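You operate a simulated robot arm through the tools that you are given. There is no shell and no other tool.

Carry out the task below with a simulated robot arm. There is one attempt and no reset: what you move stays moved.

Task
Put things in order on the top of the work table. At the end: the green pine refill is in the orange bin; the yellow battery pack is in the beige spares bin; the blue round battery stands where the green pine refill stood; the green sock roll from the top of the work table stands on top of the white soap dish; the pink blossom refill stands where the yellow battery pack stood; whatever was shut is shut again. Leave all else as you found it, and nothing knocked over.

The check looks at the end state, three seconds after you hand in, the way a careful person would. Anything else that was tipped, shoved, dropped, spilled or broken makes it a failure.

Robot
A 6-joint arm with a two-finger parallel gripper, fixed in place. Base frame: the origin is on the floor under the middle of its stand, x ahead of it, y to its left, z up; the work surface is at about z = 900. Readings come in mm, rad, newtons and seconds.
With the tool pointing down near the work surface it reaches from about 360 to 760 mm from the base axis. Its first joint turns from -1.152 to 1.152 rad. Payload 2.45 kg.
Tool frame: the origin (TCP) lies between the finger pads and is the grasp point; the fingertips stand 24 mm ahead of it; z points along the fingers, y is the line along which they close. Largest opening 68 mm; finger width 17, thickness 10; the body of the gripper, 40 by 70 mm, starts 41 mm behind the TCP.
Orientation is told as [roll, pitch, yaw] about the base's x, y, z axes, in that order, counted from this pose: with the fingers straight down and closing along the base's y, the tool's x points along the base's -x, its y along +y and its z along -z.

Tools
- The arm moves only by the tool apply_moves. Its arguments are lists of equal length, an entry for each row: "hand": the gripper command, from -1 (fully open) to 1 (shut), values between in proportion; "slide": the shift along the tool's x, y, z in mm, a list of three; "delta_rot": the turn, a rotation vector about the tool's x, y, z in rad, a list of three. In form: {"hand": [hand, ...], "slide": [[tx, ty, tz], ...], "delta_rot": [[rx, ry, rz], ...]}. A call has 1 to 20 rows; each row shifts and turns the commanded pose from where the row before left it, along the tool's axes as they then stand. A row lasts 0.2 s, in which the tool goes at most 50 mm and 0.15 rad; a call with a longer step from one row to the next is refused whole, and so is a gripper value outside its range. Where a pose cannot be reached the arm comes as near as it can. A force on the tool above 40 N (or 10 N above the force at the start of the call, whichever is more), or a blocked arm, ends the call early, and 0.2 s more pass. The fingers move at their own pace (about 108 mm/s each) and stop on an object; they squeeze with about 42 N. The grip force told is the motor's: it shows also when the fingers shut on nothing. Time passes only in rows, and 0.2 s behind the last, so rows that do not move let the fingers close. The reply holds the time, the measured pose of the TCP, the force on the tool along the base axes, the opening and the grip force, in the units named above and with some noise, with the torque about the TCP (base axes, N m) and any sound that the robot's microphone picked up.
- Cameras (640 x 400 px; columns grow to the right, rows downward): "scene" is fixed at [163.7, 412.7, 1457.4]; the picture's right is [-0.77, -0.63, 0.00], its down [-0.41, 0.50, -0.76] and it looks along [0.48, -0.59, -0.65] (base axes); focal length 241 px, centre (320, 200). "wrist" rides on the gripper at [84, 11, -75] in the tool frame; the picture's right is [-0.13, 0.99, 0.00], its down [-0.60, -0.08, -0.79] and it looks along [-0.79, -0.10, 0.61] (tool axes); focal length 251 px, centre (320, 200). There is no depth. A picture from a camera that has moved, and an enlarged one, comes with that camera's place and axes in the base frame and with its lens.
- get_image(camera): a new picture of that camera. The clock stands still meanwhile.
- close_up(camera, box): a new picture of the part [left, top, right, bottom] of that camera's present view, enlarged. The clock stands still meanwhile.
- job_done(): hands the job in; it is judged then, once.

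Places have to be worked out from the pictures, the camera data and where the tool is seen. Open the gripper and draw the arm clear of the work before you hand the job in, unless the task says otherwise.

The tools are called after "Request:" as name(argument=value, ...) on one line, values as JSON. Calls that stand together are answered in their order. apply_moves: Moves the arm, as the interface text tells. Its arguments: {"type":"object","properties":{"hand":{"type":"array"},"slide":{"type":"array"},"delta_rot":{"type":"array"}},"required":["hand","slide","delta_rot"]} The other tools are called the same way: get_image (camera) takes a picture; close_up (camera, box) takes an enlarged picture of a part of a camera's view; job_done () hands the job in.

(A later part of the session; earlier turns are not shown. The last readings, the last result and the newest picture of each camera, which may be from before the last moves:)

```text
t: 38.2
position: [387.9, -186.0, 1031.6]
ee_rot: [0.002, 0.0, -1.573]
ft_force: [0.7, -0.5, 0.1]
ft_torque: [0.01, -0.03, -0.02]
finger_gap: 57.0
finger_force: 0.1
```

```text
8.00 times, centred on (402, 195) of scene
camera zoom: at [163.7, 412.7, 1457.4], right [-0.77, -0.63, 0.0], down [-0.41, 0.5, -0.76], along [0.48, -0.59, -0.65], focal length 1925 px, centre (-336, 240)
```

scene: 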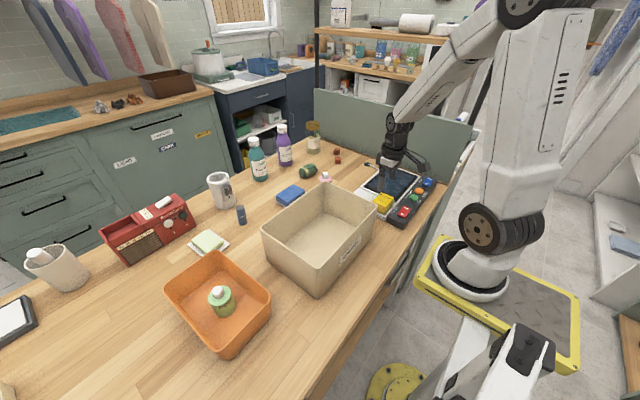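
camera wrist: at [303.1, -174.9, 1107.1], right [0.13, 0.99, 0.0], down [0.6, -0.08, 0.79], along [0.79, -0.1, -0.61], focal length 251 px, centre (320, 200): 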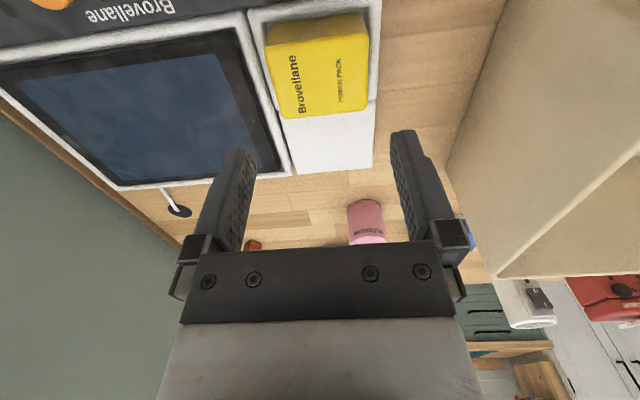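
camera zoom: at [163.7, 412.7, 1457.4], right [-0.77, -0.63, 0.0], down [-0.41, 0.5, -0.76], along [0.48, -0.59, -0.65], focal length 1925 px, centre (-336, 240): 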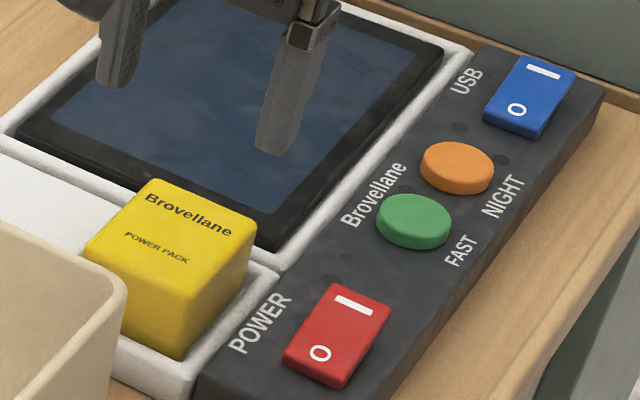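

The panel's top is at about z=925 and its edge at x≈347; the pack is centred at (384.6,-186), 48 mm wide in x, top ≈946.5. I descend with a 57 mm opening to z≈958 first so the fingertips stay above the panel.

Request:
apply_moves(hand=[-0.676, -0.676, -0.676, -0.676], slide=[[0.2, -3.7, 30], [0, 0, 30], [0, 0, 14], [0, 0, 0]], delta_rot=[[0, 0, 0], [0, 0, 0], [0, 0, 0], [0, 0, 0]])

Request:
get_image(camera="wrist")

Request:
close_up(camera="scene", box=[340, 140, 440, 220])

```text
t: 39.2
position: [386.0, -184.7, 958.1]
ee_rot: [0.001, 0.0, -1.571]
ft_force: [0.8, -0.7, 0.3]
ft_torque: [0.0, -0.02, 0.01]
finger_gap: 57.1
finger_force: 0.0
```

```text
taken
camera wrist: at [396.2, -101.4, 1033.4], right [0.99, -0.13, 0.0], down [-0.08, -0.6, 0.79], along [-0.1, -0.79, -0.61], focal length 251 px, centre (320, 200)
```

wrist: 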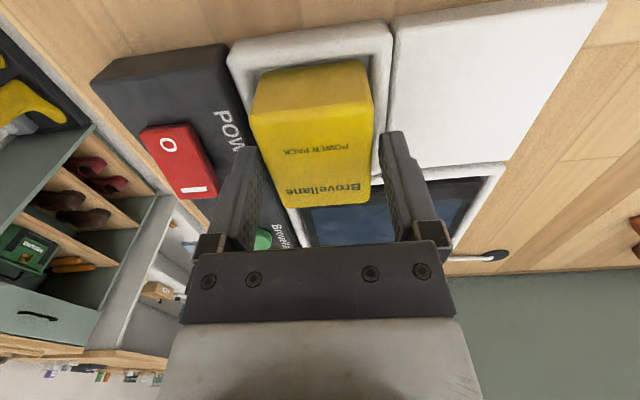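

```text
5.00 times, centred on (390, 180) of scene
camera zoom: at [163.7, 412.7, 1457.4], right [-0.77, -0.63, 0.0], down [-0.41, 0.5, -0.76], along [0.48, -0.59, -0.65], focal length 1203 px, centre (-30, 300)
```

zoom: 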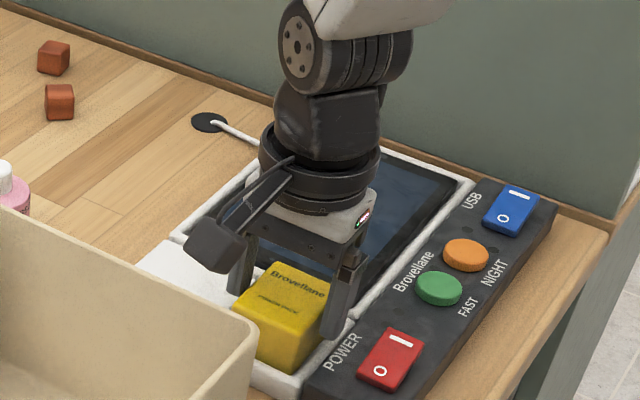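

The fingers straddle the pack evenly. I lower 5 mm more and close.

Request:
apply_moves(hand=[-0.676, -0.3, 0.2, 1, 1], slide=[[0, 0, 5], [0, 0, 0], [0, 0, 0], [0, 0, 0], [0, 0, 0]], delta_rot=[[0, 0, 0], [0, 0, 0], [0, 0, 0], [0, 0, 0], [0, 0, 0]])

Request:
get_image(camera="wrist")

```text
t: 40.4
position: [386.3, -184.8, 953.7]
ee_rot: [0.002, 0.0, -1.57]
ft_force: [-1.2, 2.3, 11.8]
ft_torque: [0.18, 0.25, 0.01]
finger_gap: 49.8
finger_force: 42.0
```

```text
taken
camera wrist: at [395.7, -101.3, 1029.1], right [0.99, -0.13, 0.0], down [-0.08, -0.6, 0.79], along [-0.1, -0.79, -0.61], focal length 251 px, centre (320, 200)
```

wrist: 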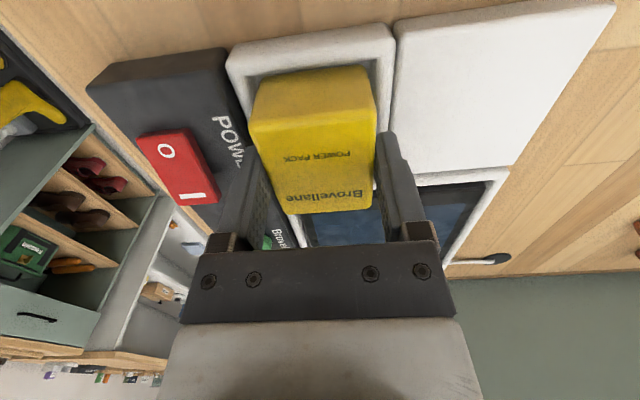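

Gripped at 49.8 mm; a 12 N upward reaction is shown, maybe slight contact at the -x fingertip, so I lift straight up gently and check.

Request:
apply_moves(hand=[1, 1, 1, 1], slide=[[0, 0, -2], [0, 0, -5], [0, 0, -10], [0, 0, 0]], delta_rot=[[0, 0, 0], [0, 0, 0], [0, 0, 0], [0, 0, 0]])

Request:
get_image(camera="wrist")

Request:
close_up(camera="scene", box=[340, 140, 440, 220])

```text
t: 41.4
position: [385.7, -184.3, 969.5]
ee_rot: [0.0, 0.0, -1.57]
ft_force: [0.4, -0.4, -2.0]
ft_torque: [0.03, 0.03, -0.03]
finger_gap: 50.0
finger_force: 41.9
```

```text
taken
camera wrist: at [395.5, -101.1, 1045.4], right [0.99, -0.13, 0.0], down [-0.08, -0.6, 0.79], along [-0.1, -0.79, -0.61], focal length 251 px, centre (320, 200)
```

wrist: 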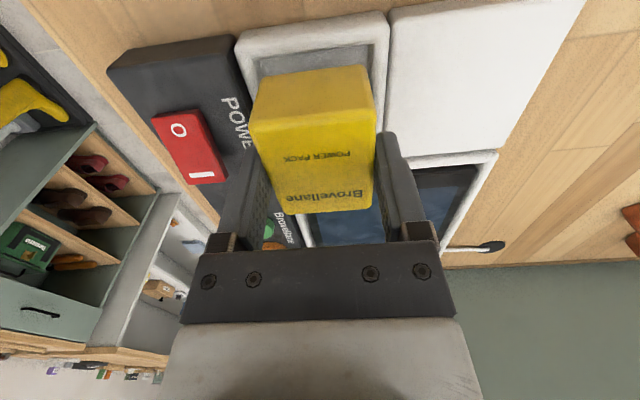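

```text
5.00 times, centred on (390, 180) of scene
camera zoom: at [163.7, 412.7, 1457.4], right [-0.77, -0.63, 0.0], down [-0.41, 0.5, -0.76], along [0.48, -0.59, -0.65], focal length 1203 px, centre (-30, 300)
```

zoom: 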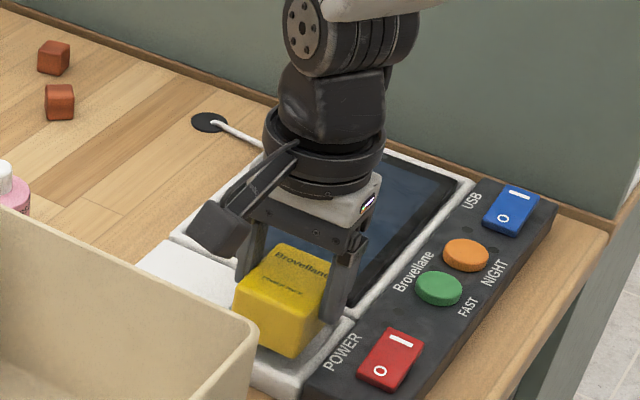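

The pack is out and held securely. I lift it high and carry it over the beige bin to about (422,55).

Request:
apply_moves(hand=[1, 1, 1, 1, 1, 1, 1, 1, 1, 1, 1], slide=[[0, 0, -30], [0, 0, -37], [0, 0, -37], [0, 0, -37], [40, 6, 0], [40, 6, 0], [40, 6, 0], [40, 6, 0], [40, 6, 0], [40, 6, 0], [0, 0, 0]], delta_rot=[[0, 0, 0], [0, 0, 0], [0, 0, 0], [0, 0, 0], [0, 0, 0], [0, 0, 0], [0, 0, 0], [0, 0, 0], [0, 0, 0], [0, 0, 0], [0, 0, 0]])

Request:
get_image(camera="wrist")

Request:
get_image(camera="scene")

```text
t: 43.8
position: [422.1, 54.9, 1110.0]
ee_rot: [0.001, 0.0, -1.571]
ft_force: [0.6, -0.7, -2.0]
ft_torque: [0.01, -0.04, -0.01]
finger_gap: 49.7
finger_force: 41.9
```

```text
taken
camera wrist: at [431.9, 139.1, 1186.2], right [0.99, -0.13, 0.0], down [-0.08, -0.6, 0.79], along [-0.1, -0.79, -0.61], focal length 251 px, centre (320, 200)
```

wrist: 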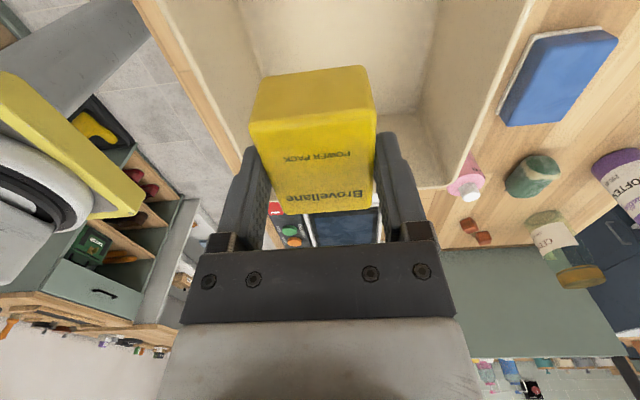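

```text
taken
```

scene: 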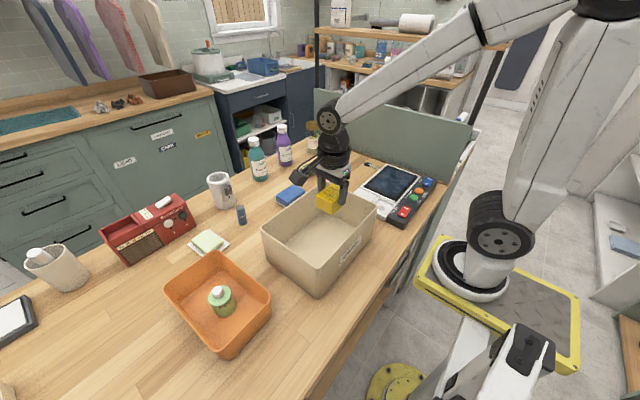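

The bin spans roughly x 348–533, y -40…200. I shift to x=440 and lower the pack down to just above the bin floor.

Request:
apply_moves(hand=[1, 1, 1, 1, 1, 1], slide=[[0, 18, 10], [0, 0, 40], [0, 0, 40], [0, 0, 35], [0, 0, 20], [0, 0, 0]], delta_rot=[[0, 0, 0], [0, 0, 0], [0, 0, 0], [0, 0, 0], [0, 0, 0], [0, 0, 0]])

Request:
get_image(camera="wrist")

Request:
close_up(camera="scene", box=[240, 120, 440, 300])

```text
t: 45.2
position: [438.1, 52.8, 965.0]
ee_rot: [0.002, 0.0, -1.57]
ft_force: [-0.4, 0.4, -1.9]
ft_torque: [0.0, 0.0, 0.01]
finger_gap: 49.3
finger_force: 41.6
```

```text
taken
camera wrist: at [448.8, 137.6, 1040.2], right [0.99, -0.13, 0.0], down [-0.08, -0.6, 0.79], along [-0.1, -0.79, -0.61], focal length 251 px, centre (320, 200)
```

wrist: 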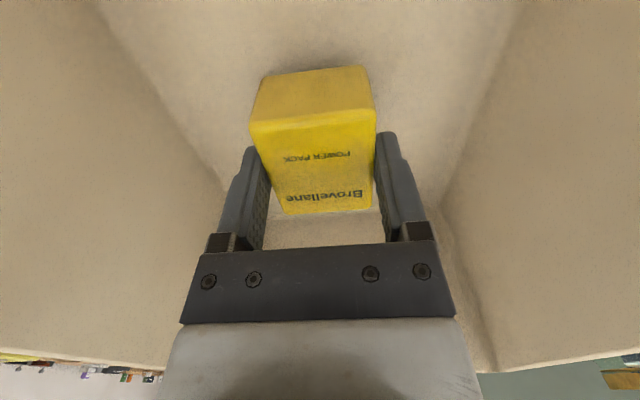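

```text
2.22 times, centred on (340, 210) of scene
camera zoom: at [163.7, 412.7, 1457.4], right [-0.77, -0.63, 0.0], down [-0.41, 0.5, -0.76], along [0.48, -0.59, -0.65], focal length 535 px, centre (276, 178)
```

zoom: 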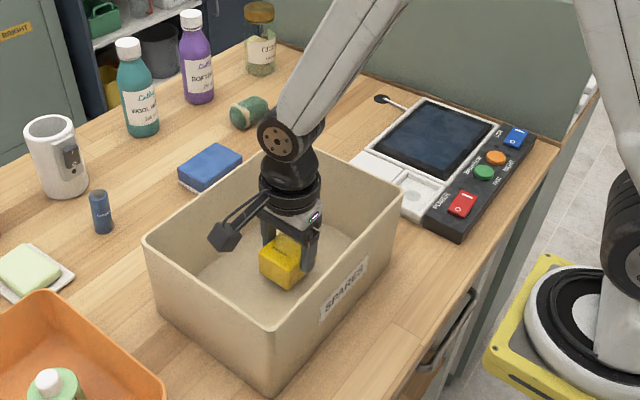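

The pack is inside the bin, well clear of the walls. I go down in small steps until it touches the floor.

Request:
apply_moves(hand=[1, 1, 1], slide=[[0, 0, 4], [0, 0, 4], [0, 0, 0]], delta_rot=[[0, 0, 0], [0, 0, 0], [0, 0, 0]])

```text
t: 46.0
position: [439.2, 54.6, 956.4]
ee_rot: [0.003, 0.001, -1.572]
ft_force: [-0.2, 0.3, -2.1]
ft_torque: [-0.02, -0.03, 0.01]
finger_gap: 49.4
finger_force: 42.3
```

No contact yet; two more small steps.

Request:
apply_moves(hand=[1, 1, 1], slide=[[0, 0, 2], [0, 0, 1.5], [0, 0, 0]], delta_rot=[[0, 0, 0], [0, 0, 0], [0, 0, 0]])

```text
t: 46.8
position: [438.0, 53.3, 953.9]
ee_rot: [0.002, 0.0, -1.571]
ft_force: [1.2, 0.0, -2.0]
ft_torque: [-0.01, 0.01, -0.01]
finger_gap: 49.8
finger_force: 41.6
```

Still hanging free (-2 N). Continue.

Request:
apply_moves(hand=[1, 1, 1], slide=[[0, 0, 1.5], [0, 0, 1], [0, 0, 0]], delta_rot=[[0, 0, 0], [0, 0, 0], [0, 0, 0]])

```text
t: 47.6
position: [438.4, 54.9, 952.1]
ee_rot: [0.001, -0.002, -1.571]
ft_force: [-0.9, -0.2, -1.9]
ft_torque: [0.01, 0.02, 0.01]
finger_gap: 49.5
finger_force: 42.0
```

Still free; continuing down.

Request:
apply_moves(hand=[1, 1, 1], slide=[[0, 0, 1], [0, 0, 1], [0, 0, 0]], delta_rot=[[0, 0, 0], [0, 0, 0], [0, 0, 0]])

```text
t: 48.4
position: [439.4, 55.6, 949.4]
ee_rot: [0.001, -0.001, -1.571]
ft_force: [-0.2, 0.7, -1.3]
ft_torque: [-0.01, 0.0, 0.0]
finger_gap: 50.0
finger_force: 41.6
```

Possibly just touching; one more small step.

Request:
apply_moves(hand=[1, 1], slide=[[0, 0, 0.8], [0, 0, 0]], delta_rot=[[0, 0, 0], [0, 0, 0]])

```text
t: 49.0
position: [437.6, 54.2, 948.2]
ee_rot: [0.002, 0.001, -1.571]
ft_force: [-0.9, -0.2, -2.4]
ft_torque: [0.01, -0.01, 0.01]
finger_gap: 49.5
finger_force: 42.0
```

Request:
apply_moves(hand=[1, 1, 1], slide=[[0, 0, 1], [0, 0, 1], [0, 0, 0]], delta_rot=[[0, 0, 0], [0, 0, 0], [0, 0, 0]])

Request:
get_image(camera="wrist")

```text
t: 49.8
position: [439.4, 54.1, 948.9]
ee_rot: [0.003, 0.001, -1.571]
ft_force: [-3.0, -0.4, 10.3]
ft_torque: [-0.11, 0.12, -0.03]
finger_gap: 49.5
finger_force: 42.5
stopped in row 3: the force on the tool passed its limit at 42 N (the readings are from after the stop); the commanded pose is now the measured one
```

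```text
taken
camera wrist: at [449.5, 138.1, 1024.0], right [0.99, -0.13, 0.0], down [-0.08, -0.6, 0.79], along [-0.1, -0.79, -0.61], focal length 251 px, centre (320, 200)
```

wrist: 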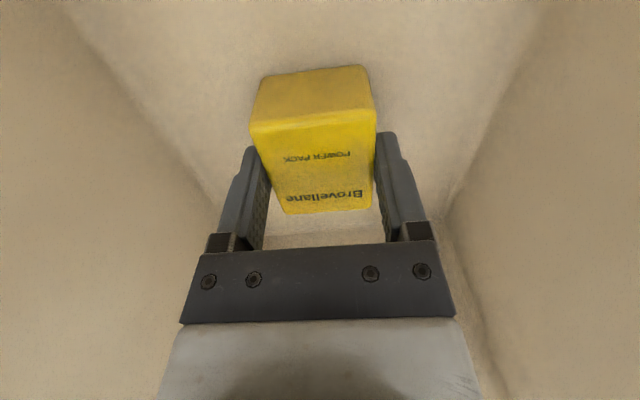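

The pack now rests on the bin floor. I release it and rise out of the bin straight up.

Request:
apply_moves(hand=[0, -0.6, -0.6, -0.6, -0.6, -0.6, -0.6, -0.6], slide=[[0, 0, 0], [0, 0, 0], [0, 0, 0], [0, 0, -25], [0, 0, -40], [0, 0, -40], [0, 0, -40], [0, 0, -20]], delta_rot=[[0, 0, 0], [0, 0, 0], [0, 0, 0], [0, 0, 0], [0, 0, 0], [0, 0, 0], [0, 0, 0], [0, 0, 0]])

Request:
get_image(camera="wrist")

Request:
get_image(camera="scene")

```text
t: 51.6
position: [439.5, 55.2, 1113.6]
ee_rot: [0.004, 0.0, -1.572]
ft_force: [-0.3, 0.0, -0.2]
ft_torque: [0.01, 0.0, -0.03]
finger_gap: 54.2
finger_force: 0.1
```

```text
taken
camera wrist: at [449.5, 138.0, 1189.3], right [0.99, -0.13, 0.0], down [-0.08, -0.6, 0.79], along [-0.1, -0.79, -0.61], focal length 251 px, centre (320, 200)
```

wrist: 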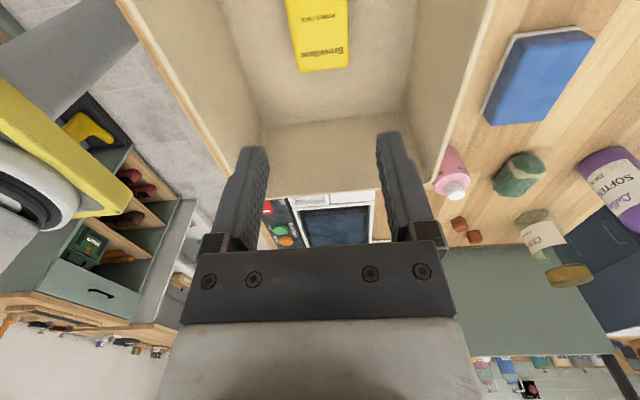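

```text
taken
```

scene: 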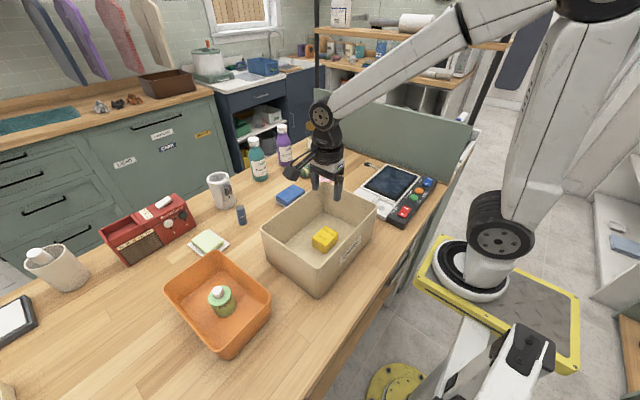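

The pack sits upright in the beige bin. Now I travel to the pink refill near (624,-185), turning the tool back to yaw 0.

Request:
apply_moves(hand=[-1, -1, -1, -1, -1, -1, -1, -1, -1, -1, -1, -1, -1, -1, -1, -1, -1, -1], slide=[[-40, 17, 0], [-40, 17, 0], [-40, 17, 0], [-40, 17, 0], [-40, 17, 0], [-40, 17, 0], [0, 0, 0], [0, 0, 0], [0, 0, 0], [0, 0, 0], [0, 0, 0], [0, 0, 0], [0, 0, 0], [0, 0, 0], [0, 0, 0], [0, 0, 0], [0, 0, 0], [0, 0, 0]], delta_rot=[[0, 0, 0], [0, 0, 0], [0, 0, 0], [0, 0, 0], [0, 0, 0], [0, 0, 0], [0, 0, -0.1428], [0, 0, -0.1428], [0, 0, -0.1428], [0, 0, -0.1428], [0, 0, -0.1428], [0, 0, -0.1428], [0, 0, -0.1428], [0, 0, -0.1428], [0, 0, -0.1428], [0, 0, -0.1428], [0, 0, -0.1428], [0, 0, 0]])

Request:
get_image(camera="wrist")

Request:
close_up(camera="scene", box=[270, 130, 430, 240])

```text
t: 55.4
position: [539.4, -186.2, 1112.4]
ee_rot: [-0.001, -0.004, 0.002]
ft_force: [0.2, 0.0, 0.3]
ft_torque: [0.01, 0.01, 0.0]
finger_gap: 67.9
finger_force: 0.1
```

```text
taken
camera wrist: at [456.2, -175.4, 1188.1], right [0.13, 0.99, 0.0], down [0.6, -0.08, 0.8], along [0.79, -0.1, -0.61], focal length 251 px, centre (320, 200)
```

wrist: 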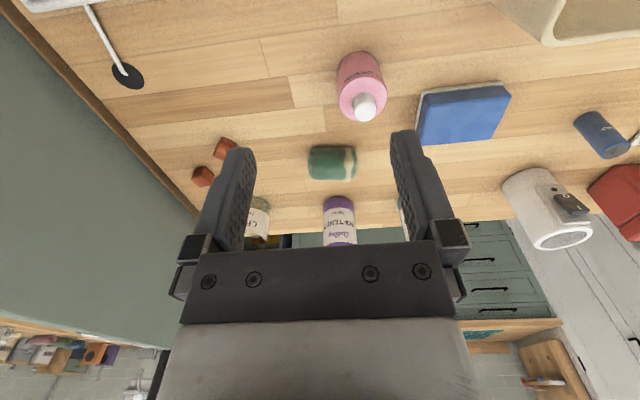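

```text
3.64 times, centred on (350, 185) of scene
camera zoom: at [163.7, 412.7, 1457.4], right [-0.77, -0.63, 0.0], down [-0.41, 0.5, -0.76], along [0.48, -0.59, -0.65], focal length 875 px, centre (211, 254)
```

zoom: 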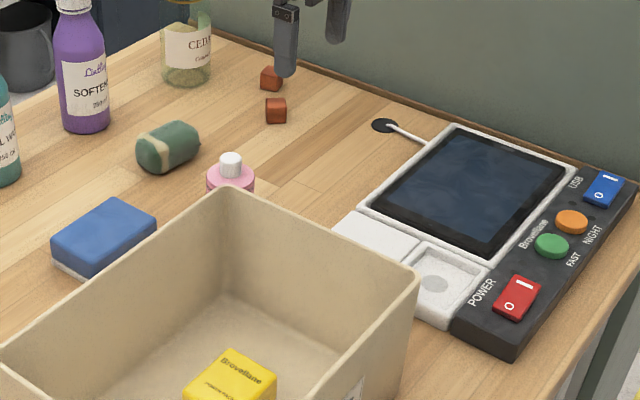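

The pink refill seems to be near (599,-147). I move above it for an accurate measure.

Request:
apply_moves(hand=[-1, -1, -1, -1], slide=[[-19.5, 12.7, 20], [-19.5, 12.7, 20], [-19.5, 12.6, 20], [0, 0, 0]], delta_rot=[[0, 0, 0], [0, 0, 0], [0, 0, 0], [0, 0, 0]])

Request:
get_image(camera="wrist")

Request:
close_up(camera="scene", box=[370, 180, 434, 220])

```text
t: 56.4
position: [599.5, -148.8, 1052.2]
ee_rot: [0.001, -0.003, 0.0]
ft_force: [0.3, 0.1, 0.6]
ft_torque: [-0.01, -0.03, -0.01]
finger_gap: 67.9
finger_force: 0.0
```

```text
taken
camera wrist: at [514.9, -137.6, 1128.0], right [0.13, 0.99, 0.0], down [0.6, -0.08, 0.8], along [0.79, -0.1, -0.61], focal length 251 px, centre (320, 200)
```

wrist: 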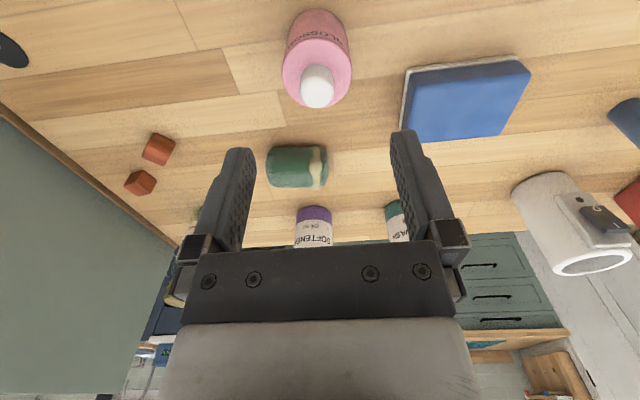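

```text
10.00 times, centred on (402, 200) of scene
camera zoom: at [163.7, 412.7, 1457.4], right [-0.77, -0.63, 0.0], down [-0.41, 0.5, -0.76], along [0.48, -0.59, -0.65], focal length 2407 px, centre (-500, 200)
```

zoom: 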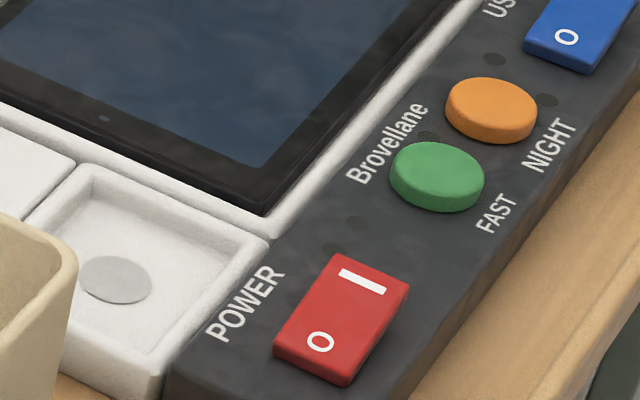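

The pocket is a shallow tray with a round mark. I take a close-up of the pink refill for size and centre.

Request:
close_up(camera="wrist", box=[240, 0, 400, 120])

```text
3.33 times, centred on (320, 60) of wrist
camera zoom: at [514.9, -137.6, 1128.0], right [0.13, 0.99, 0.0], down [0.6, -0.08, 0.8], along [0.79, -0.1, -0.61], focal length 838 px, centre (320, 667)
```

zoom: 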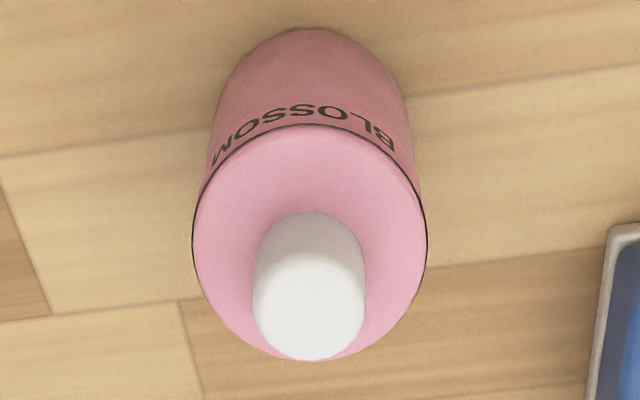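

The pink refill is centred at about (600.8,-151), ~50 mm across, cap top z≈974. I shift by (+2,-2.4) mm and descend to z≈942.

Request:
apply_moves(hand=[-1, -1, -1, -1, -1], slide=[[-2, -2.4, 30], [0, 0, 30], [0, 0, 30], [0, 0, 20.5], [0, 0, 0]], delta_rot=[[0, 0, 0], [0, 0, 0], [0, 0, 0], [0, 0, 0], [0, 0, 0]])

Request:
get_image(camera="wrist")

```text
t: 57.6
position: [601.2, -148.1, 942.5]
ee_rot: [0.001, -0.005, -0.002]
ft_force: [1.1, -0.4, -0.2]
ft_torque: [0.01, -0.01, -0.04]
finger_gap: 67.7
finger_force: 0.1
```

```text
taken
camera wrist: at [516.4, -138.2, 1018.2], right [0.13, 0.99, 0.0], down [0.6, -0.08, 0.8], along [0.79, -0.1, -0.61], focal length 251 px, centre (320, 200)
```

wrist: 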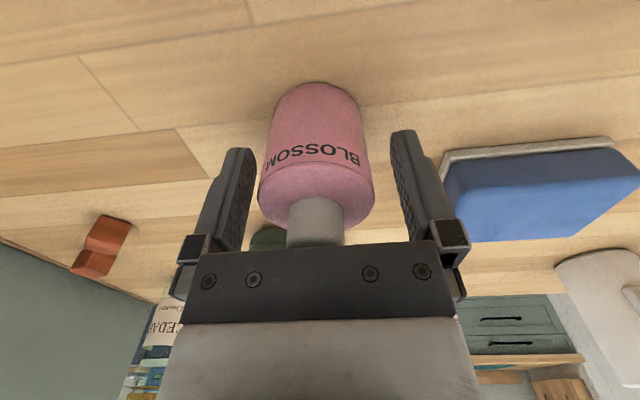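

The bottle appears about 2 mm towards -y of centre; I shift by that and close.

Request:
apply_moves(hand=[-1, -0.6, 0, 1, 1], slide=[[0, -2, 0], [0, 0, 0], [0, 0, 0], [0, 0, 0], [0, 0, 0]], delta_rot=[[0, 0, 0], [0, 0, 0], [0, 0, 0], [0, 0, 0], [0, 0, 0]])

Request:
get_image(camera="wrist")

```text
t: 58.8
position: [600.8, -152.6, 944.5]
ee_rot: [0.0, -0.003, 0.001]
ft_force: [-0.2, 0.1, 1.5]
ft_torque: [0.01, 0.02, -0.04]
finger_gap: 46.1
finger_force: 41.5
```

```text
taken
camera wrist: at [516.6, -140.6, 1018.9], right [0.13, 0.99, 0.0], down [0.6, -0.08, 0.8], along [0.79, -0.1, -0.61], focal length 251 px, centre (320, 200)
```

wrist: 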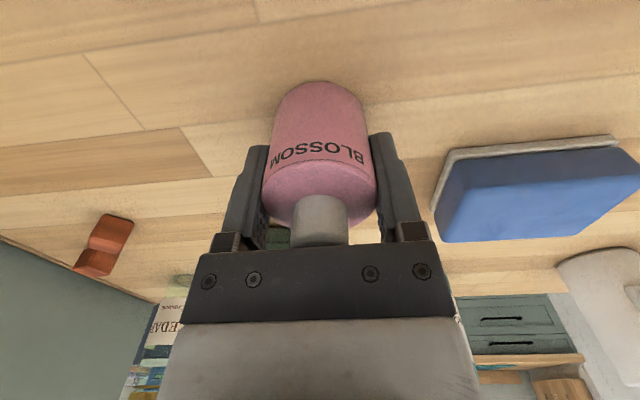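

Gripped (46.1 mm). I lift and carry it over the pocket at about (385.5,-186).

Request:
apply_moves(hand=[1, 1, 1, 1, 1, 1, 1, 1, 1, 1, 1], slide=[[0, 0, -20], [0, 0, -40], [0, 0, -40], [0, 0, -38], [35.9, -5.8, 0], [35.9, -5.8, 0], [35.9, -5.8, 0], [35.9, -5.8, 0], [35.9, -5.8, 0], [35.8, -5.7, 0], [0, 0, 0]], delta_rot=[[0, 0, 0], [0, 0, 0], [0, 0, 0], [0, 0, 0], [0, 0, 0], [0, 0, 0], [0, 0, 0], [0, 0, 0], [0, 0, 0], [0, 0, 0], [0, 0, 0]])

Request:
get_image(camera="wrist")

Request:
get_image(camera="scene")

```text
t: 61.2
position: [385.8, -184.9, 1080.7]
ee_rot: [-0.001, -0.005, 0.0]
ft_force: [-0.2, 0.2, -0.8]
ft_torque: [0.0, 0.02, 0.02]
finger_gap: 46.5
finger_force: 42.0
```

```text
taken
camera wrist: at [300.3, -174.8, 1155.1], right [0.13, 0.99, 0.0], down [0.6, -0.08, 0.8], along [0.79, -0.1, -0.61], focal length 251 px, centre (320, 200)
```

wrist: 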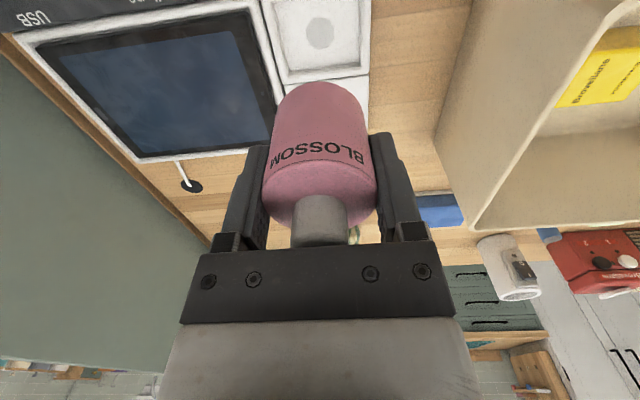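

```text
taken
```

scene: 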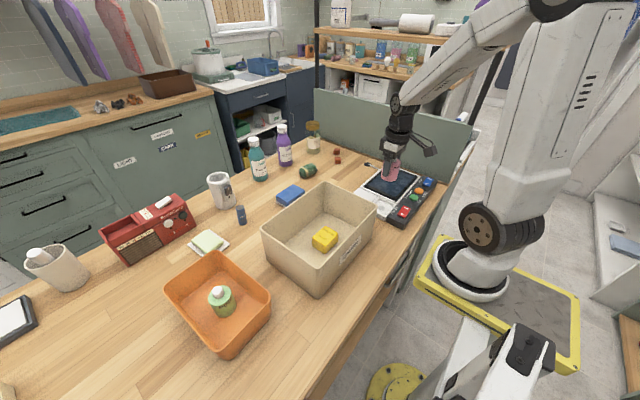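

The round mark in the pocket is at about (383.3,-185.6), right below the held bottle. I lower it to a few mm above the pocket floor.

Request:
apply_moves(hand=[1, 1, 1, 1, 1, 1], slide=[[0, 0, 30], [0, 0, 35], [0, 0, 35], [0, 0, 15], [0, 0, 8], [0, 0, 0]], delta_rot=[[0, 0, 0], [0, 0, 0], [0, 0, 0], [0, 0, 0], [0, 0, 0], [0, 0, 0]])

Request:
get_image(camera="wrist")

Request:
close_up(camera="scene", box=[340, 140, 440, 220])

```text
t: 62.6
position: [387.3, -185.0, 956.2]
ee_rot: [-0.001, -0.003, 0.0]
ft_force: [0.2, 0.0, -1.4]
ft_torque: [-0.03, 0.01, 0.01]
finger_gap: 46.3
finger_force: 42.5
```

```text
taken
camera wrist: at [302.4, -174.8, 1031.7], right [0.13, 0.99, 0.0], down [0.6, -0.08, 0.8], along [0.79, -0.1, -0.61], focal length 251 px, centre (320, 200)
```

wrist: 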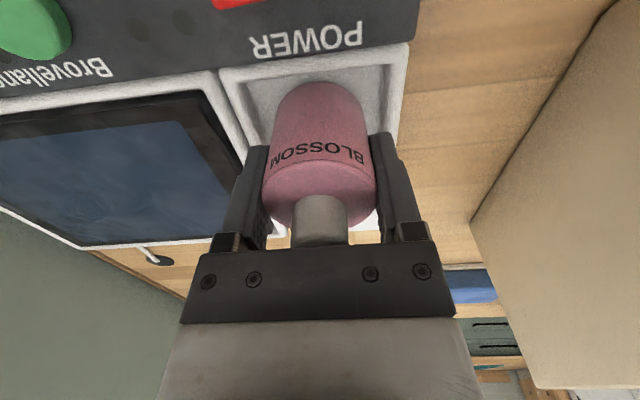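

```text
5.00 times, centred on (390, 180) of scene
camera zoom: at [163.7, 412.7, 1457.4], right [-0.77, -0.63, 0.0], down [-0.41, 0.5, -0.76], along [0.48, -0.59, -0.65], focal length 1203 px, centre (-30, 300)
```

zoom: 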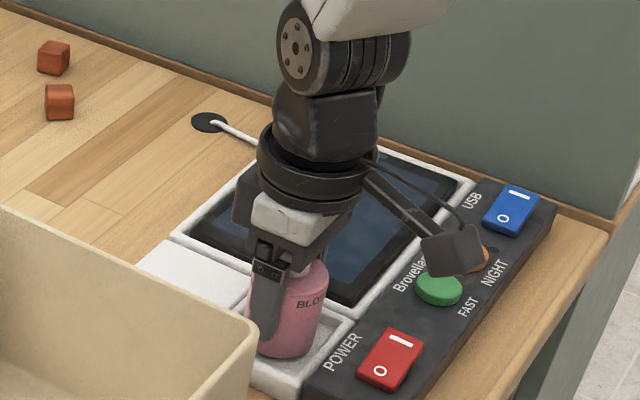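

I enlarge the bottom of the bottle against the pocket before touching down.

Request:
close_up(camera="wrist", box=[210, 40, 430, 180])

Request:
close_up(camera="scene", box=[375, 185, 425, 225])

```text
2.86 times, centred on (320, 110) of wrist
camera zoom: at [302.4, -174.8, 1031.7], right [0.13, 0.99, 0.0], down [0.6, -0.08, 0.8], along [0.79, -0.1, -0.61], focal length 718 px, centre (320, 457)
```

zoom: 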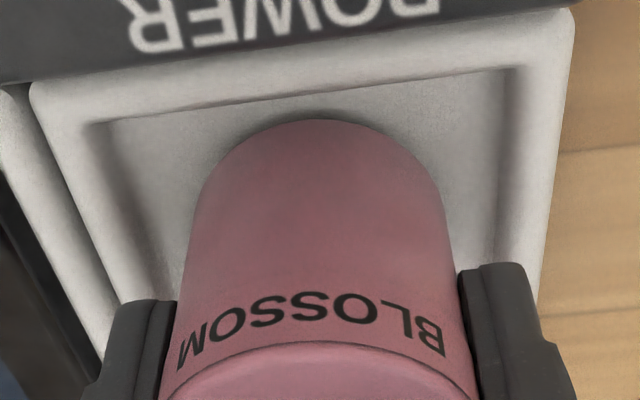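

```text
10.00 times, centred on (400, 205) of scene
camera zoom: at [163.7, 412.7, 1457.4], right [-0.77, -0.63, 0.0], down [-0.41, 0.5, -0.76], along [0.48, -0.59, -0.65], focal length 2407 px, centre (-480, 150)
```

zoom: 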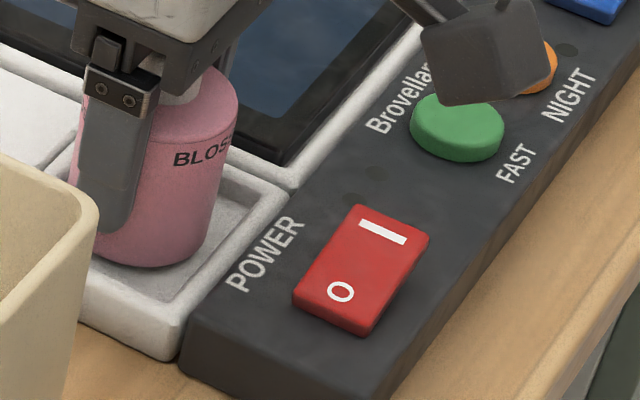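

The bottle's footprint (x≈362.6–408.6) lies within the pocket walls with a few mm to spare. I lower in small steps to contact.

Request:
apply_moves(hand=[1, 1, 1], slide=[[0, 0, 2], [0, 0, 1.5], [0, 0, 0]], delta_rot=[[0, 0, 0], [0, 0, 0], [0, 0, 0]])

```text
t: 63.4
position: [386.1, -184.9, 952.8]
ee_rot: [0.001, -0.005, 0.001]
ft_force: [-0.9, 1.2, 5.0]
ft_torque: [-0.03, 0.0, -0.02]
finger_gap: 46.5
finger_force: 42.3
```

A 5 N reaction with near-zero torque suggests floor contact; I confirm with a 0.4 mm step.

Request:
apply_moves(hand=[1, 1], slide=[[0, 0, 0.4], [0, 0, 0]], delta_rot=[[0, 0, 0], [0, 0, 0]])

Request:
close_up(camera="wrist", box=[210, 40, 430, 180])

Request:
close_up(camera="scene", box=[365, 170, 425, 220])

```text
t: 64.0
position: [386.0, -185.4, 953.8]
ee_rot: [-0.001, -0.005, -0.001]
ft_force: [0.8, 6.6, 20.8]
ft_torque: [0.25, 0.04, 0.0]
finger_gap: 46.6
finger_force: 42.0
```

```text
2.86 times, centred on (320, 110) of wrist
camera zoom: at [302.0, -175.1, 1028.8], right [0.13, 0.99, 0.0], down [0.6, -0.08, 0.8], along [0.79, -0.1, -0.6], focal length 718 px, centre (320, 457)
```

zoom: 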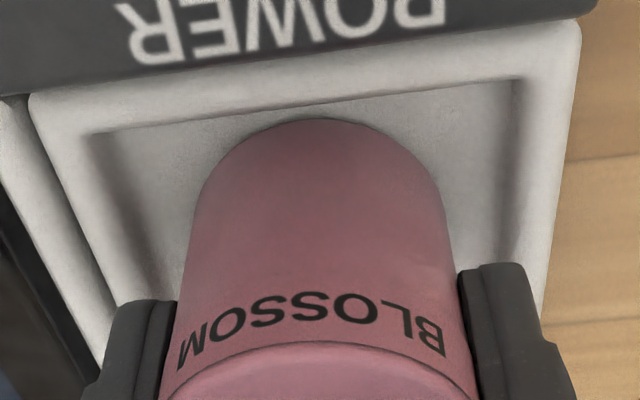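

```text
8.00 times, centred on (395, 195) of scene
camera zoom: at [163.4, 413.0, 1457.4], right [-0.77, -0.63, 0.0], down [-0.41, 0.5, -0.76], along [0.48, -0.59, -0.65], focal length 1925 px, centre (-280, 240)
```

zoom: 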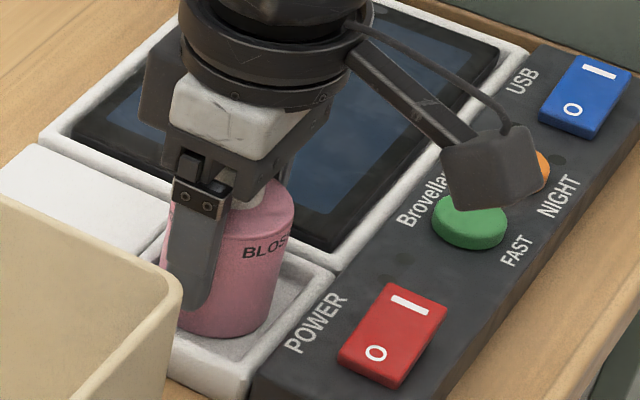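

The reaction rises to 21 N with the centre of contact under the bottle: it stands on the pocket floor. I ease up 0.6 mm, open slowly, and rise.

Request:
apply_moves(hand=[1, -0.5, -0.8, -0.8, -0.8, -0.8, -0.8], slide=[[0, 0, -0.6], [0, 0, 0], [0, 0, 0], [0, 0, -20], [0, 0, -40], [0, 0, -40], [0, 0, -40]], delta_rot=[[0, 0, 0], [0, 0, 0], [0, 0, 0], [0, 0, 0], [0, 0, 0], [0, 0, 0], [0, 0, 0]])

Request:
get_image(camera="wrist")

Request:
close_up(camera="scene", box=[340, 140, 440, 220])

```text
t: 65.6
position: [386.9, -185.3, 1093.7]
ee_rot: [0.001, -0.003, -0.001]
ft_force: [0.3, -1.4, 0.1]
ft_torque: [0.0, 0.01, 0.01]
finger_gap: 61.4
finger_force: 0.0
```

```text
taken
camera wrist: at [302.3, -174.9, 1169.7], right [0.13, 0.99, 0.0], down [0.6, -0.08, 0.79], along [0.79, -0.1, -0.61], focal length 251 px, centre (320, 200)
```

wrist: 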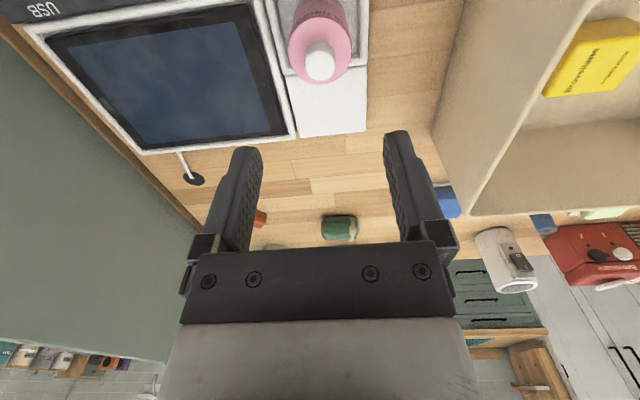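

```text
5.00 times, centred on (390, 180) of scene
camera zoom: at [163.7, 412.7, 1457.4], right [-0.77, -0.63, 0.0], down [-0.41, 0.5, -0.76], along [0.48, -0.59, -0.65], focal length 1203 px, centre (-30, 300)
```

zoom: 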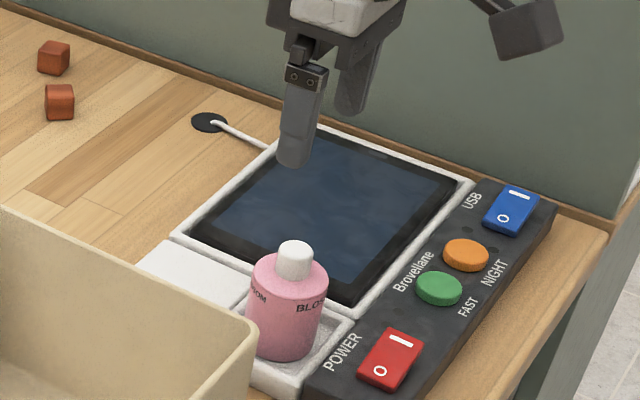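

The pink refill stands in the pocket, nothing around it has moved. Next is the sock roll, near (718,-191); I move closer to measure its size and axis.

Request:
apply_moves(hand=[-1, -1, -1, -1, -1, -1, -1, -1, -1], slide=[[-36, -0.7, 4], [-36, -0.7, 4], [-36, -0.7, 4], [-36, -0.7, 4], [-36, -0.7, 4], [-36, -0.7, 4], [-36, -0.7, 4], [-36, -0.7, 4], [0, 0, 0]], delta_rot=[[0, 0, 0], [0, 0, 0], [0, 0, 0], [0, 0, 0], [0, 0, 0], [0, 0, 0], [0, 0, 0], [0, 0, 0], [0, 0, 0]])

Request:
get_image(camera="wrist")

Request:
close_up(camera="scene", box=[280, 120, 380, 200])

```text
t: 67.6
position: [671.5, -189.5, 1062.9]
ee_rot: [0.0, -0.003, 0.002]
ft_force: [-1.3, -0.1, -1.0]
ft_torque: [0.0, 0.0, -0.02]
finger_gap: 68.2
finger_force: 0.0
```

```text
taken
camera wrist: at [588.4, -179.5, 1138.8], right [0.13, 0.99, 0.0], down [0.6, -0.08, 0.79], along [0.79, -0.1, -0.61], focal length 251 px, centre (320, 200)
```

wrist: 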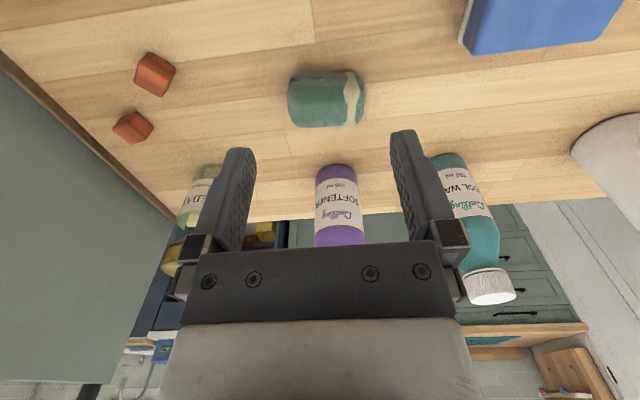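

```text
5.00 times, centred on (330, 160) of scene
camera zoom: at [163.7, 412.7, 1457.4], right [-0.77, -0.63, 0.0], down [-0.41, 0.5, -0.76], along [0.48, -0.59, -0.65], focal length 1203 px, centre (270, 400)
```

zoom: 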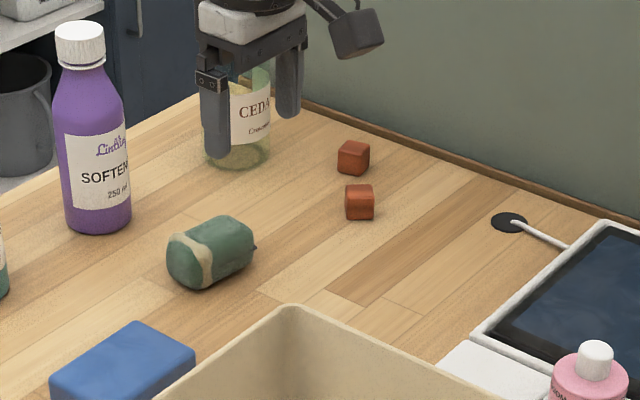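

I enlarge the sock roll to get its axis and ends.

Request:
close_up(camera="wrist", box=[265, 50, 385, 150])

Request:
close_up(camera="scene", box=[295, 158, 345, 183])

```text
4.00 times, centred on (325, 100) of wrist
camera zoom: at [588.4, -179.5, 1138.8], right [0.13, 0.99, 0.0], down [0.6, -0.08, 0.79], along [0.79, -0.1, -0.61], focal length 1006 px, centre (300, 600)
```

zoom: 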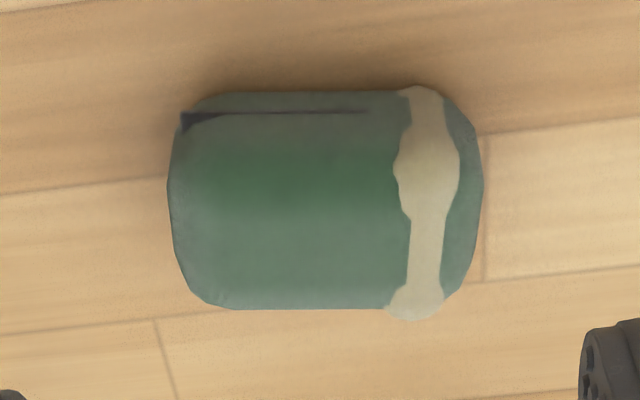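

```text
12.80 times, centred on (320, 170) of scene
camera zoom: at [163.7, 412.7, 1457.4], right [-0.77, -0.63, 0.0], down [-0.41, 0.5, -0.76], along [0.48, -0.59, -0.65], focal length 3080 px, centre (320, 578)
```

zoom: 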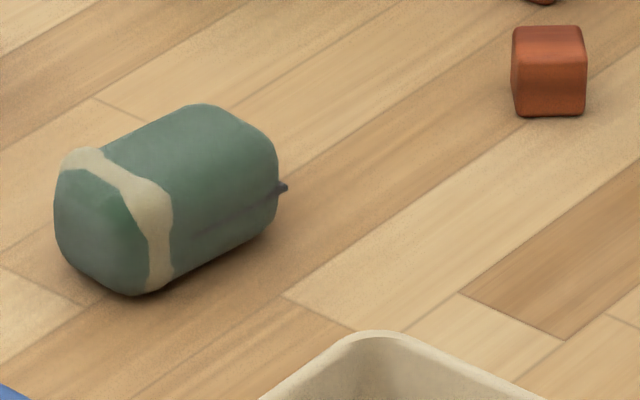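

The sock roll lies with its axis along about (0.13,0.99), centre near (717,-190), ~47 mm thick and ~74 mm long. I go above it and turn the tool by -97.5° so that the fingers close across it.

Request:
apply_moves(hand=[-1, -1, -1, -1, -1, -1, -1, -1, -1, -1, -1, -1, -1, -1, -1], slide=[[-22.6, -0.2, 0], [-22.6, -0.2, 0], [0, 0, 0], [0, 0, 0], [0, 0, 0], [0, 0, 0], [0, 0, 0], [0, 0, 0], [0, 0, 0], [0, 0, 0], [0, 0, 0], [0, 0, 0], [0, 0, 0], [0, 0, 0], [0, 0, 0]], delta_rot=[[0, 0, 0], [0, 0, 0], [0, 0, 0.1418], [0, 0, 0.1418], [0, 0, 0.1418], [0, 0, 0.1418], [0, 0, 0.1418], [0, 0, 0.1418], [0, 0, 0.1418], [0, 0, 0.1418], [0, 0, 0.1418], [0, 0, 0.1418], [0, 0, 0.1418], [0, 0, 0.1418], [0, 0, 0]])

Request:
get_image(camera="wrist")

Request:
close_up(camera="scene", box=[240, 90, 380, 200])

```text
t: 70.8
position: [719.4, -193.5, 1062.8]
ee_rot: [0.003, 0.0, -1.706]
ft_force: [-0.1, -0.4, 0.7]
ft_torque: [-0.02, 0.01, -0.01]
finger_gap: 67.8
finger_force: 0.0
```

```text
taken
camera wrist: at [740.8, -111.5, 1138.6], right [0.97, -0.26, 0.0], down [-0.16, -0.59, 0.79], along [-0.2, -0.77, -0.61], focal length 251 px, centre (320, 200)
```

wrist: 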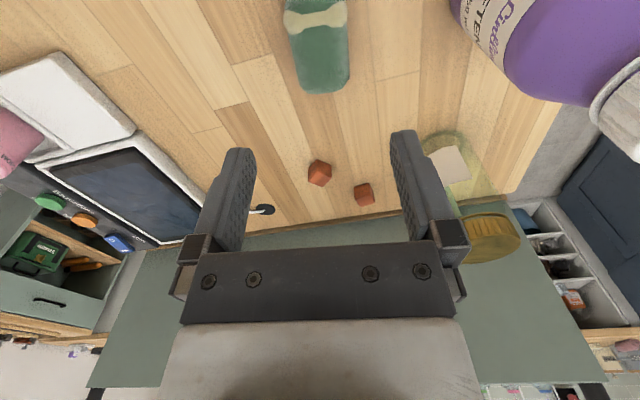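

```text
3.64 times, centred on (310, 145) of scene
camera zoom: at [163.7, 412.7, 1457.4], right [-0.77, -0.63, 0.0], down [-0.41, 0.5, -0.76], along [0.48, -0.59, -0.65], focal length 875 px, centre (356, 400)
```

zoom: 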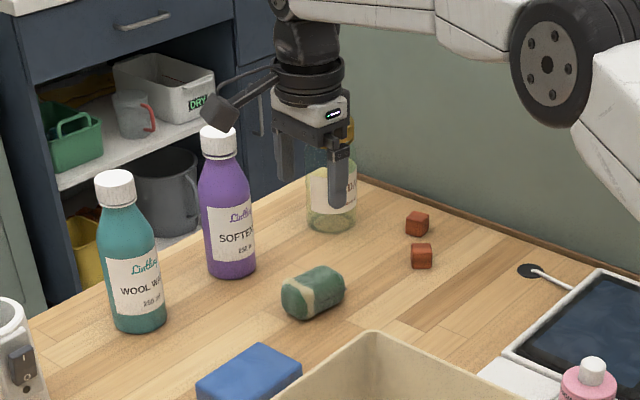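

The sock roll lines up with the tool axis (column ≈321, far end as predicted). I descend to z≈945 and check again.

Request:
apply_moves(hand=[-1, -1, -1, -1, -1], slide=[[0, 0, 30], [0, 0, 35], [0, 0, 35], [0, 0, 18], [0, 0, 0]], delta_rot=[[0, 0, 0], [0, 0, 0], [0, 0, 0], [0, 0, 0], [0, 0, 0]])

Request:
get_image(camera="wrist")

Request:
close_up(camera="scene", box=[240, 110, 380, 200])

```text
t: 72.0
position: [719.9, -193.3, 945.8]
ee_rot: [0.005, 0.001, -1.703]
ft_force: [-0.3, 0.4, -0.4]
ft_torque: [0.01, -0.01, -0.03]
finger_gap: 68.0
finger_force: 0.1
```

```text
taken
camera wrist: at [740.4, -111.1, 1021.1], right [0.97, -0.26, 0.0], down [-0.16, -0.59, 0.79], along [-0.2, -0.77, -0.61], focal length 251 px, centre (320, 200)
```

wrist: 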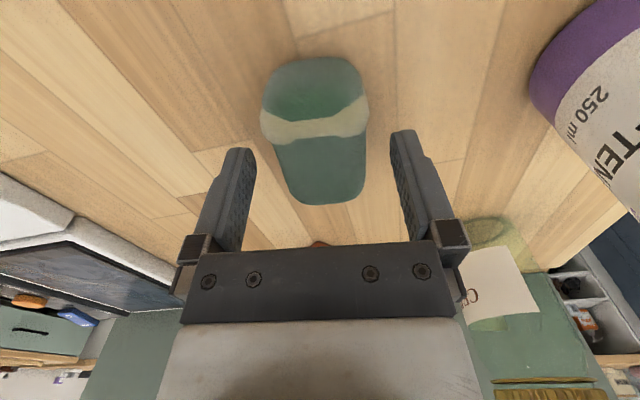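

```text
4.44 times, centred on (310, 155) of scene
camera zoom: at [163.7, 412.7, 1457.4], right [-0.77, -0.63, 0.0], down [-0.41, 0.5, -0.76], along [0.48, -0.59, -0.65], focal length 1070 px, centre (364, 400)
```

zoom: 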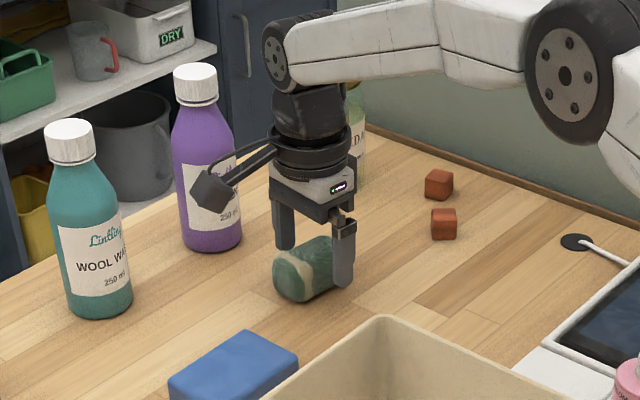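

The roll sits centrally between the fingers. I descend the last 17 mm and close.

Request:
apply_moves(hand=[-1, -1, -0.4, 0.2, 1, 1], slide=[[0, 0, 12], [0, 0, 5], [0, 0, 0], [0, 0, 0], [0, 0, 0], [0, 0, 0]], delta_rot=[[0, 0, 0], [0, 0, 0], [0, 0, 0], [0, 0, 0], [0, 0, 0], [0, 0, 0]])

Request:
get_image(camera="wrist")

```text
t: 73.4
position: [719.6, -192.3, 928.8]
ee_rot: [0.004, -0.001, -1.7]
ft_force: [1.0, 0.3, 0.4]
ft_torque: [-0.01, 0.02, 0.01]
finger_gap: 43.2
finger_force: 42.4
```

```text
taken
camera wrist: at [740.7, -111.1, 1004.5], right [0.97, -0.26, 0.0], down [-0.16, -0.59, 0.79], along [-0.2, -0.77, -0.61], focal length 251 px, centre (320, 200)
```

wrist: 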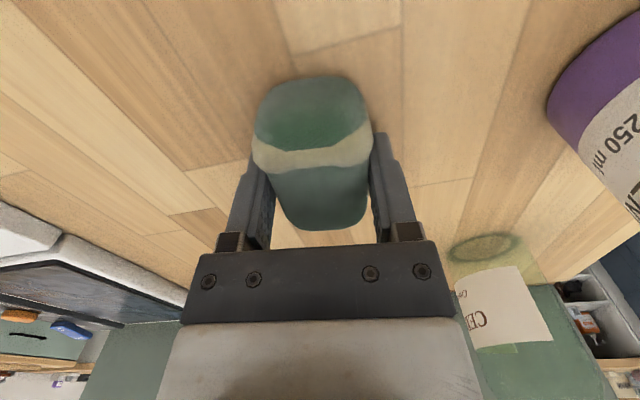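

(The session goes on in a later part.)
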